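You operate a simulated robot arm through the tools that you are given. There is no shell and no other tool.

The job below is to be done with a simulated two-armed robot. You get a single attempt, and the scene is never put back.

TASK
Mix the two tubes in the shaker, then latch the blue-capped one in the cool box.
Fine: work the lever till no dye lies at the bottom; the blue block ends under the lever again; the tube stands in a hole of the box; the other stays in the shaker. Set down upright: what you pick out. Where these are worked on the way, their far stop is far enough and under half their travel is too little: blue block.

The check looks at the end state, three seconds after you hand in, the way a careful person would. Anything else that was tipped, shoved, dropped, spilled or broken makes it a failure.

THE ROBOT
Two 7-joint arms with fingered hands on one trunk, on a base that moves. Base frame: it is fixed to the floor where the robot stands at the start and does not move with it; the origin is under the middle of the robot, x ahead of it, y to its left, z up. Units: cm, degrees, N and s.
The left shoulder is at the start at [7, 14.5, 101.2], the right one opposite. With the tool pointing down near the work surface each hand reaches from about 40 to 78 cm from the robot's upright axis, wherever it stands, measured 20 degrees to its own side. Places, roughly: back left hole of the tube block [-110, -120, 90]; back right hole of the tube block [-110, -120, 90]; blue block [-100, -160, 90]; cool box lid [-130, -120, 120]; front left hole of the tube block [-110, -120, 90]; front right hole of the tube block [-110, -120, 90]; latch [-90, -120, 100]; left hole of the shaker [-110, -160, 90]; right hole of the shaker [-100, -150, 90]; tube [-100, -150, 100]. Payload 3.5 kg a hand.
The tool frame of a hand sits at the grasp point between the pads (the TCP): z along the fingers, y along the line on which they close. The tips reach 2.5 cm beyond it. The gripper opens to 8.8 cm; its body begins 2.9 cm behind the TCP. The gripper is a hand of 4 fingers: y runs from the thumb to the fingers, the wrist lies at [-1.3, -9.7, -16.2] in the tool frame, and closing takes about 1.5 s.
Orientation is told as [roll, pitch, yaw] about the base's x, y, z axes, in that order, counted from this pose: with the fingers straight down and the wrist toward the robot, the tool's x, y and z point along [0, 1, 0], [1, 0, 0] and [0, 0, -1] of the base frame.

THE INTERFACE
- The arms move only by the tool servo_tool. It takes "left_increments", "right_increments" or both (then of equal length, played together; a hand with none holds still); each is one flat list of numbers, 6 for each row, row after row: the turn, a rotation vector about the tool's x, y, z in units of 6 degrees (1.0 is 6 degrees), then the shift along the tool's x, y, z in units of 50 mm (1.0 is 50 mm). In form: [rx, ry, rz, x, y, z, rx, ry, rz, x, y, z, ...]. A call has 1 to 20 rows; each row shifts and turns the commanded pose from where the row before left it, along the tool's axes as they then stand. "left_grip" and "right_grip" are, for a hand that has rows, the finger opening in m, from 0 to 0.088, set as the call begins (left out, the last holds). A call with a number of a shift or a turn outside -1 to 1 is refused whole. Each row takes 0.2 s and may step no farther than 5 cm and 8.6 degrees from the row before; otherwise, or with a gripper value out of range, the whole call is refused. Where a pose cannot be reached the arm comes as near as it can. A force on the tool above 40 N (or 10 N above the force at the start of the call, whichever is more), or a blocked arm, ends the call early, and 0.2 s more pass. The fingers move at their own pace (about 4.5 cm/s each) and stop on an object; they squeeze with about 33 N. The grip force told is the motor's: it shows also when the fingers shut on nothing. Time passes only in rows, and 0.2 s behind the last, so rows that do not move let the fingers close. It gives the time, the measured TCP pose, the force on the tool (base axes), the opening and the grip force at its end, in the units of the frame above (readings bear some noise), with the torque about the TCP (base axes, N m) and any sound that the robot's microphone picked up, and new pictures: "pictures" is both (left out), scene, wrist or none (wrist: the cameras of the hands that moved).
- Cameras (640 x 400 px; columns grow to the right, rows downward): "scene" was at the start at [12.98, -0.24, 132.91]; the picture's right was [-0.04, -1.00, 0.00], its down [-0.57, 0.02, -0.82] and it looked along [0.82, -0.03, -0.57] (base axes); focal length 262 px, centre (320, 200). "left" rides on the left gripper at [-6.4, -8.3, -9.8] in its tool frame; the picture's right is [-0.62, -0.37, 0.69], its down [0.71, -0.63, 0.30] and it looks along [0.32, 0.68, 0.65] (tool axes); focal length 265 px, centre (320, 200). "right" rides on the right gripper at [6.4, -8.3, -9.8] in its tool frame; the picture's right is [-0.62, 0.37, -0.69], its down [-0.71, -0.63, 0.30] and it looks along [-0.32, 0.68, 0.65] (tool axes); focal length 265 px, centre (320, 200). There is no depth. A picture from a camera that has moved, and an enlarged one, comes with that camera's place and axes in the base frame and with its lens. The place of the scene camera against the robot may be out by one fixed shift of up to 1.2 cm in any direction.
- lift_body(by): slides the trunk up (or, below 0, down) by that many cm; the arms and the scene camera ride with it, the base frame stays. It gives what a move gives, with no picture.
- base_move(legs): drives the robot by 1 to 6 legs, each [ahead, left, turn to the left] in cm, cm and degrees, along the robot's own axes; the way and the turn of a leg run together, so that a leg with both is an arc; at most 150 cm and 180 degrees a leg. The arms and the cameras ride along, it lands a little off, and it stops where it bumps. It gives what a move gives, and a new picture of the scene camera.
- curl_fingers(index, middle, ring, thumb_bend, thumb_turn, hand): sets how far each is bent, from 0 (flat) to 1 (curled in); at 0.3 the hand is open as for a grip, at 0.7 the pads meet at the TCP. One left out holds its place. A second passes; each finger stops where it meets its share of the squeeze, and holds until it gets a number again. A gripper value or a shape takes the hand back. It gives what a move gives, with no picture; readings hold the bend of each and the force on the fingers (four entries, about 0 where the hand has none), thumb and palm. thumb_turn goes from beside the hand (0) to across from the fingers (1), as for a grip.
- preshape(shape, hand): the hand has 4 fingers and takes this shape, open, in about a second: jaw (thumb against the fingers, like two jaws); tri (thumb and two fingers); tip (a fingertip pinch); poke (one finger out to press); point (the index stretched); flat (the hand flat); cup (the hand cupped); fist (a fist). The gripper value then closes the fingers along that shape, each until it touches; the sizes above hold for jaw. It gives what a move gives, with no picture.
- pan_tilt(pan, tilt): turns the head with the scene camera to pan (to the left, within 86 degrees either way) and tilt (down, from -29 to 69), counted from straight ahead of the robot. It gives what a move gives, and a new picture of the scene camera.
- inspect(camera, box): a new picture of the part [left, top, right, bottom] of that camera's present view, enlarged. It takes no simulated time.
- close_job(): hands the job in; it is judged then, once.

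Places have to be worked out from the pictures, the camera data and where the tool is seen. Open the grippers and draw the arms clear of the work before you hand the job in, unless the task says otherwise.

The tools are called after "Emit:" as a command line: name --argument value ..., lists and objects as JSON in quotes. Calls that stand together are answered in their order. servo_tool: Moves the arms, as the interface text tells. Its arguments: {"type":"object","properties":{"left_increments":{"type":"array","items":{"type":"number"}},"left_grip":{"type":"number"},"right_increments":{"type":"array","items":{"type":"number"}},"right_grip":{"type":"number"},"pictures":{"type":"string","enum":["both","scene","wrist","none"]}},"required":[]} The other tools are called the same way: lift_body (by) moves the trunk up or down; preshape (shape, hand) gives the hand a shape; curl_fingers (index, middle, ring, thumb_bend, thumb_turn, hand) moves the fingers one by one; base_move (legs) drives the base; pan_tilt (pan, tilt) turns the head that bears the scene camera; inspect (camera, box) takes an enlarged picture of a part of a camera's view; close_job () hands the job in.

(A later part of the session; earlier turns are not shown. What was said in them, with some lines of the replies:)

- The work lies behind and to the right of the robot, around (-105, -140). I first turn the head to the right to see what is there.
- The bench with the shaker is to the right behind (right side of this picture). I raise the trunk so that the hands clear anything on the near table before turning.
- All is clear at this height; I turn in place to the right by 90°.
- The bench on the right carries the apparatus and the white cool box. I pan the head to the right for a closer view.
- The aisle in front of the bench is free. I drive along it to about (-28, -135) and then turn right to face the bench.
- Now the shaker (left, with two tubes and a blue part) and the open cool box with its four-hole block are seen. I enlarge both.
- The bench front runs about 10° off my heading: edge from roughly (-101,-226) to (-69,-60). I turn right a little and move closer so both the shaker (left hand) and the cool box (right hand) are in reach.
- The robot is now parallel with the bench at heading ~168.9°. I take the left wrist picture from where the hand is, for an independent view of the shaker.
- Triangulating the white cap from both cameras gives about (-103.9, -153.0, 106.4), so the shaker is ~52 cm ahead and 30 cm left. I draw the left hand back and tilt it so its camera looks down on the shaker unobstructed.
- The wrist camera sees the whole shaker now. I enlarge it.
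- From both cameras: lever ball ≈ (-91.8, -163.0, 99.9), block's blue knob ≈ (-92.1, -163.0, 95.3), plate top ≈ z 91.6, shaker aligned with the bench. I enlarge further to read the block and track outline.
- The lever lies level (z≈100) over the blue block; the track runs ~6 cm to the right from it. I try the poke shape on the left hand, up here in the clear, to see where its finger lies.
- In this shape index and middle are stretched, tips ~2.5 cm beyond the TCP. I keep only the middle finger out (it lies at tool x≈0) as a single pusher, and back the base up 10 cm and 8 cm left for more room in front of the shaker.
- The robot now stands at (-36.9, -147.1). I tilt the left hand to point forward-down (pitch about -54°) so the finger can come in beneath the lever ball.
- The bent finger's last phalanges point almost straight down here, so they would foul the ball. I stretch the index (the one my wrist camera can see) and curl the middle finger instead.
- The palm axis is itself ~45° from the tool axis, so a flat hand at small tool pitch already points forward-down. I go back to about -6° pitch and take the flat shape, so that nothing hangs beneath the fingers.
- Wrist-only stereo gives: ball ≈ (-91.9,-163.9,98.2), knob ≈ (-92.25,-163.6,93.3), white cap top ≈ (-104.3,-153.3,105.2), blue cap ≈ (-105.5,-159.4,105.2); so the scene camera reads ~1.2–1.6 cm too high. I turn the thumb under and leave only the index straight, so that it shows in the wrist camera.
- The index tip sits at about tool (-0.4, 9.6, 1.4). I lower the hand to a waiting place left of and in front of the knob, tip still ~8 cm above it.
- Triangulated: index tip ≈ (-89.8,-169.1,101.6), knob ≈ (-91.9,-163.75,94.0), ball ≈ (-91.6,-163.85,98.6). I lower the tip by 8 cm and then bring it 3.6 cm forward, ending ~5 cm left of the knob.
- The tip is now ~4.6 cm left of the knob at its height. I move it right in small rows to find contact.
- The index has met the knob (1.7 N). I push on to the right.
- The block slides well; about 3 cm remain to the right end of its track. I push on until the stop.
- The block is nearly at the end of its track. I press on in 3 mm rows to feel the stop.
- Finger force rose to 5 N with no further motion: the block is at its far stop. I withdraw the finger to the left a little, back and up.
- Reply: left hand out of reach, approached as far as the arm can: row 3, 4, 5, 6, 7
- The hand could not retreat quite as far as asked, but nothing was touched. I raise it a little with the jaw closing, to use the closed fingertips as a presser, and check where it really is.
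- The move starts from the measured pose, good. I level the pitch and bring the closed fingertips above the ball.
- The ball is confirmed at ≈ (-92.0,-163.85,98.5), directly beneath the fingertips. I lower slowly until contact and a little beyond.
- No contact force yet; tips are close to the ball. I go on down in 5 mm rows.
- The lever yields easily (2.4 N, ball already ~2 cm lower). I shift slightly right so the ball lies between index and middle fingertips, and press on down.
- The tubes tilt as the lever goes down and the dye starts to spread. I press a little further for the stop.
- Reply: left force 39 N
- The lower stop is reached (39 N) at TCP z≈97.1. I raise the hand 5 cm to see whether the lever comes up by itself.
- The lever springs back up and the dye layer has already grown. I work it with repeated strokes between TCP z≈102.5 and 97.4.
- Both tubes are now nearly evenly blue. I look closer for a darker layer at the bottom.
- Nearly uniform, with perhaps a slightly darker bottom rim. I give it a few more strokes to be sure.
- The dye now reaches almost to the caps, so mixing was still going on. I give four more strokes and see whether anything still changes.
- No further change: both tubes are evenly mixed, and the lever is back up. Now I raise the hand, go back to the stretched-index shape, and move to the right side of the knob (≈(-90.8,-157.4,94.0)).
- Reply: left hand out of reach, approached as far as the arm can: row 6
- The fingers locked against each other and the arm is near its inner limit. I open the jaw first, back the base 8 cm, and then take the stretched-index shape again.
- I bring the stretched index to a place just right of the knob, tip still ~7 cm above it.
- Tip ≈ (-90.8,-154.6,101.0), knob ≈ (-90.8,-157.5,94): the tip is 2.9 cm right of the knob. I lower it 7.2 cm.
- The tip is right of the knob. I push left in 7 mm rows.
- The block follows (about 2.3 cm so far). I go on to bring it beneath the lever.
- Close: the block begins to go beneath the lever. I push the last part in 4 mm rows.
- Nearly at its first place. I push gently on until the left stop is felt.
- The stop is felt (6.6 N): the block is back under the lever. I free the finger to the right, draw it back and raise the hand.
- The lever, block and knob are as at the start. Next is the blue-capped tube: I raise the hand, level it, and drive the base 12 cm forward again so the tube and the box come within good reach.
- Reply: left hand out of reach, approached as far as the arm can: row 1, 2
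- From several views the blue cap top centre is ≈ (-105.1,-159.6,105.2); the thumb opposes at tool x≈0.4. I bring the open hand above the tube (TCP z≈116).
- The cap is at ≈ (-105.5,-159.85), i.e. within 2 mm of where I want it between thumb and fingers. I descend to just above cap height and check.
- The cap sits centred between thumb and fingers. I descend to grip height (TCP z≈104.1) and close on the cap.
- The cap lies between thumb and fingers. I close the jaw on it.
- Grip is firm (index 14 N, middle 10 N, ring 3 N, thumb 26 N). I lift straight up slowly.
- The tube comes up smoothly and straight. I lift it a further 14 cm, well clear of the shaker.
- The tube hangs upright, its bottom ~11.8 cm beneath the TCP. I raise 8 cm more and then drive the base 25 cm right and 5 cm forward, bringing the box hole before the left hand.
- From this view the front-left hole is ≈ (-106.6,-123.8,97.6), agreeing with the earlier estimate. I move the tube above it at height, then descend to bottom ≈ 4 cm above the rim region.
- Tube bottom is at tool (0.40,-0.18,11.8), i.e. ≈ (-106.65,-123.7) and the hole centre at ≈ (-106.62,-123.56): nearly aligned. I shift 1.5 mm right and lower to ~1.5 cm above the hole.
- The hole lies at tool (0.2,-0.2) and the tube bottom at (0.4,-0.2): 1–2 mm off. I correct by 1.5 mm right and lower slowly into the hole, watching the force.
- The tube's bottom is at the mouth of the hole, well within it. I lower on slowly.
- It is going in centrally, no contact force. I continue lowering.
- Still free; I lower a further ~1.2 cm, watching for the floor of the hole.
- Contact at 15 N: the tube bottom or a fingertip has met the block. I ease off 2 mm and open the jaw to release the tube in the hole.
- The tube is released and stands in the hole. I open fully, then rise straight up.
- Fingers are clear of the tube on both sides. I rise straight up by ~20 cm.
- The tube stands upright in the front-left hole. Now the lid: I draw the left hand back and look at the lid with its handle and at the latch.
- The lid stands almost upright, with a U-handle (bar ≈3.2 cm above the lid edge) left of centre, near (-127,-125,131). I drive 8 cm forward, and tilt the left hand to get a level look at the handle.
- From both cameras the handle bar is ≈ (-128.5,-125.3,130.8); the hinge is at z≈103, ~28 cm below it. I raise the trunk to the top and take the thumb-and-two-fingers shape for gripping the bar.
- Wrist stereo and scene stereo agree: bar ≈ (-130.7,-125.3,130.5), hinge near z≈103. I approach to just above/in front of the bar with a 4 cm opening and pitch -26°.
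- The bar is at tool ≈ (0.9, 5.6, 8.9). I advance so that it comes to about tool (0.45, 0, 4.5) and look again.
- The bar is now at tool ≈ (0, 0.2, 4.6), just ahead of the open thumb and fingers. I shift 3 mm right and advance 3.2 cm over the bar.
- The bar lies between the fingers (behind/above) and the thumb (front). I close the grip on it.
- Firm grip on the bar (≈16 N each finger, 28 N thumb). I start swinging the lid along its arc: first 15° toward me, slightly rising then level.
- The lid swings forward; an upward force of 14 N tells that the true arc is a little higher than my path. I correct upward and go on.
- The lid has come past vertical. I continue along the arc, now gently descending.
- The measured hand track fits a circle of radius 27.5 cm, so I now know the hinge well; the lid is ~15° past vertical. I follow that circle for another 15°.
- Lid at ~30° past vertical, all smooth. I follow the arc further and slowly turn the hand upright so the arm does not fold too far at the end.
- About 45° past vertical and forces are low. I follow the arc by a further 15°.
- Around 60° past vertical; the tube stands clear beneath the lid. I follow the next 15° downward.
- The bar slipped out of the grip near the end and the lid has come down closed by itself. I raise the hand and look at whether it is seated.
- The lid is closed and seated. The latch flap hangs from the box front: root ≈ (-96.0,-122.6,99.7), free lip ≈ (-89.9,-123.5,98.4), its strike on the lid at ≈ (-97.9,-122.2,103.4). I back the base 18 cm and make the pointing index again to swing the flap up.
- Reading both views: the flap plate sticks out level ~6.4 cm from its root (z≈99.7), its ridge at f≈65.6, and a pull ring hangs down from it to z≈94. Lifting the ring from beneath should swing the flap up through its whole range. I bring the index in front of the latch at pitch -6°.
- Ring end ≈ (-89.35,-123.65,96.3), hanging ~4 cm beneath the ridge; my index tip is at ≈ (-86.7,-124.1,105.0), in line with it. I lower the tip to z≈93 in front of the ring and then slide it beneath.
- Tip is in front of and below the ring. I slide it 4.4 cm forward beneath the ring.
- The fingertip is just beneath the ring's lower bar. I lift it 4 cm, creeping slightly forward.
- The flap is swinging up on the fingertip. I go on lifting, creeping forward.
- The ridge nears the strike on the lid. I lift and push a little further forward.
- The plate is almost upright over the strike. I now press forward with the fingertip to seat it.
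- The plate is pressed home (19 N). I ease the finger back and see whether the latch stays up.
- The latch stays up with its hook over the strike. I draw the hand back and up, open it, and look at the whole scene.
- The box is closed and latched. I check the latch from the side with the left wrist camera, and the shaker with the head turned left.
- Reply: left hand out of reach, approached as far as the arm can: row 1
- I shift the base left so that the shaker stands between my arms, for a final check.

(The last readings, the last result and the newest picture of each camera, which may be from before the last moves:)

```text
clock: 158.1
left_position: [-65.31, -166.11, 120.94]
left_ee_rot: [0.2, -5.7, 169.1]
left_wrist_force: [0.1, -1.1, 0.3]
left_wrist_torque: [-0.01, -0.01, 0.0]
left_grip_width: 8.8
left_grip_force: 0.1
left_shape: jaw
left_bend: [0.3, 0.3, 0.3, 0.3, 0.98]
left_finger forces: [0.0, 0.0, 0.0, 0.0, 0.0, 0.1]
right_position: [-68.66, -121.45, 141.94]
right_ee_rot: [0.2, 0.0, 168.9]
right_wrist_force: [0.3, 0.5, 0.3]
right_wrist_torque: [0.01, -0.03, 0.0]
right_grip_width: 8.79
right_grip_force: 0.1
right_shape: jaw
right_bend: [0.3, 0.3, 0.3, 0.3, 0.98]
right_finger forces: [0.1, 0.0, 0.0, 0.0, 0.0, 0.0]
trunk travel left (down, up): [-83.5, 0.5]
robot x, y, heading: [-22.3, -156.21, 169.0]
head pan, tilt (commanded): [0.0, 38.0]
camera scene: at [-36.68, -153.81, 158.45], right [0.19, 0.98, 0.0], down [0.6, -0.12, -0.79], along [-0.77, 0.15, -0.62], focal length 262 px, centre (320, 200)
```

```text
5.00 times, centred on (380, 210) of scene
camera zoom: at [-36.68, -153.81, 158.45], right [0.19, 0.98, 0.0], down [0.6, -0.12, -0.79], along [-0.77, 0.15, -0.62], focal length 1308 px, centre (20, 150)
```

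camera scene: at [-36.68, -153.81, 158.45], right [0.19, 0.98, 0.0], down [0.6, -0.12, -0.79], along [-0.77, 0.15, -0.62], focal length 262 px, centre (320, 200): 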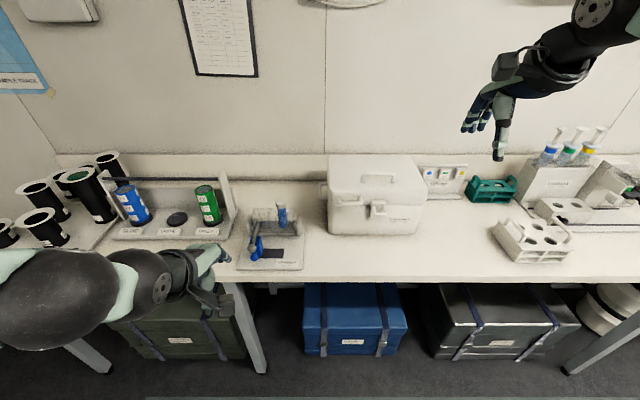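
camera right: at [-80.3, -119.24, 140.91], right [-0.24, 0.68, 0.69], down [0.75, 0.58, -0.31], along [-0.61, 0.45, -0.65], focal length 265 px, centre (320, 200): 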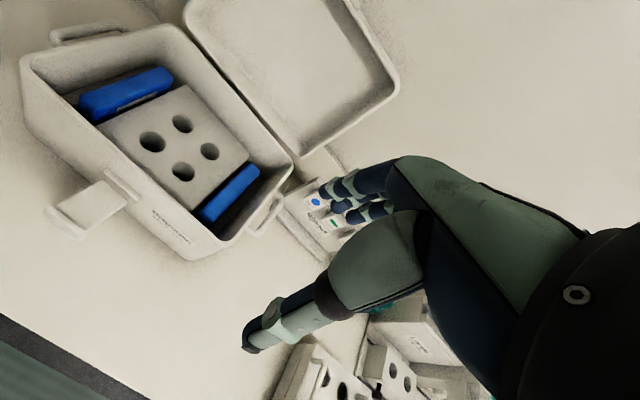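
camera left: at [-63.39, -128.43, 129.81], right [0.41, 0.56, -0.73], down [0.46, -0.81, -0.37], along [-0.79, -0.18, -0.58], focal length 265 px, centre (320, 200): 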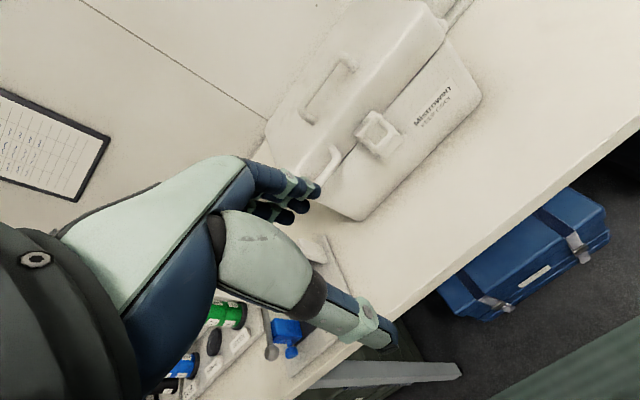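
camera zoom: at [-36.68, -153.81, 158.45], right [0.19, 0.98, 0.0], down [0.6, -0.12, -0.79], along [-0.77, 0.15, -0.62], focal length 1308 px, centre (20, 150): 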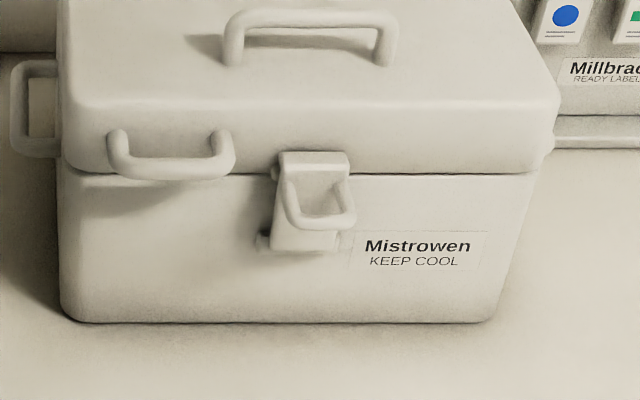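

The shaker is in order: white tube in place, block under the lever. For the latch I want an oblique side view: I turn the left hand (out over the aisle) so that its camera looks at the box from the left.

Emit:
servo_tool --left_increments '[0, 0, 1, 0, 0, 0, 0, 0, 1, 0, 0, 0, 0, 0, 1, 0, 0, 0, 0, 0, 1, 0, 0, 0, 0, 0, 1, 0, 0, 0, 0, 0, 1, 0, 0, 0, 0, 0, 1, 0, 0, 0, 0, 0, 1, 0, 0, 0, 0, 0, 1, 0, 0, 0, 0, 0, 1, 0, 0, 0]' --pictures "wrist"

```text
clock: 160.3
left_position: [-65.37, -166.01, 120.75]
left_ee_rot: [5.1, -2.7, 108.9]
left_wrist_force: [-0.5, -0.2, 0.4]
left_wrist_torque: [0.03, 0.04, 0.01]
left_grip_width: 8.75
left_grip_force: 0.0
left_shape: jaw
left_bend: [0.3, 0.3, 0.3, 0.3, 0.98]
left_finger forces: [0.1, 0.0, 0.0, 0.0, 0.0, 0.1]
right_position: [-68.68, -121.39, 142.18]
right_ee_rot: [0.1, 0.0, 168.9]
right_wrist_force: [-0.1, -0.3, -0.3]
right_wrist_torque: [0.01, 0.0, 0.0]
right_grip_width: 8.77
right_grip_force: 0.0
right_shape: jaw
right_bend: [0.3, 0.3, 0.3, 0.3, 0.98]
right_finger forces: [0.0, 0.1, 0.0, 0.1, 0.1, 0.0]
trunk travel left (down, up): [-83.5, 0.5]
robot x, y, heading: [-22.23, -156.25, 169.0]
head pan, tilt (commanded): [0.0, 38.0]
camera left: at [-55.65, -172.06, 129.74], right [0.63, -0.13, -0.76], down [-0.5, -0.82, -0.27], along [-0.59, 0.55, -0.59], focal length 265 px, centre (320, 200)
```

left: 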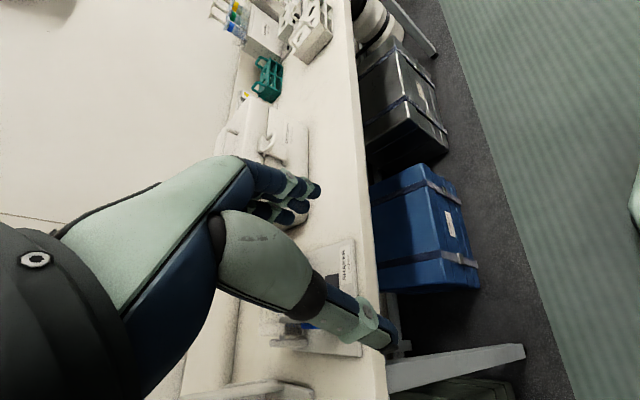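

Emit:
inspect --camera "left" --box '[210, 80, 340, 190]'

```text
3.64 times, centred on (275, 135) of left
camera zoom: at [-55.65, -172.06, 129.74], right [0.63, -0.13, -0.76], down [-0.5, -0.82, -0.27], along [-0.59, 0.55, -0.59], focal length 965 px, centre (484, 436)
```

zoom: 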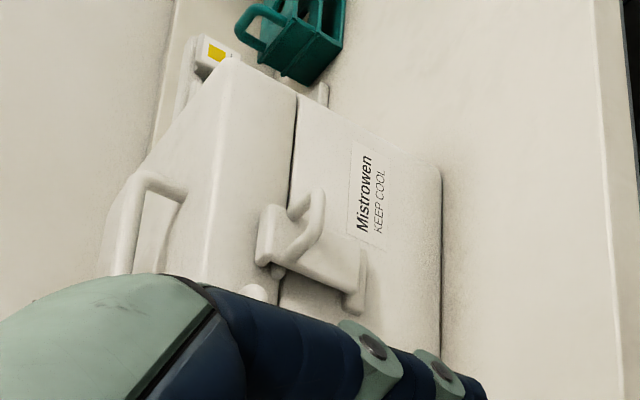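

The side view shows the plate lying flat over the seam with its hook past the strike; lid seam is closed evenly, both hands are open and clear of the bench. I hand the job in.

Emit:
close_job

```text
The job is handed in.
```

The job is handed in: both tubes are mixed, and the blue-capped one is latched in the cool box.

- **Mixing:** I slid the blue block to its far stop and worked the lever until both tubes were evenly blue. Four more full strokes changed nothing, so no dye lay at the bottom.
- **Shaker:** I pushed the block back to its stop under the lever. The white-capped tube is still in the shaker.
- **Blue-capped tube:** I set it upright in the front-left hole of the block in the cool box.
- **Lid:** The handle slipped from my grip near the end of the swing, so the lid fell the last part of the way on its own. The seam looks even and closed, but I could not see the tube again after that.
- **Latch:** I pressed it home, and it stayed up with its hook past the strike. A side view also showed it lying flat over the seam. The only sure test would be pulling on the lid, and I did not do that.

I saw nothing else on the bench out of place in the last pictures. Both hands were open and clear of the bench.
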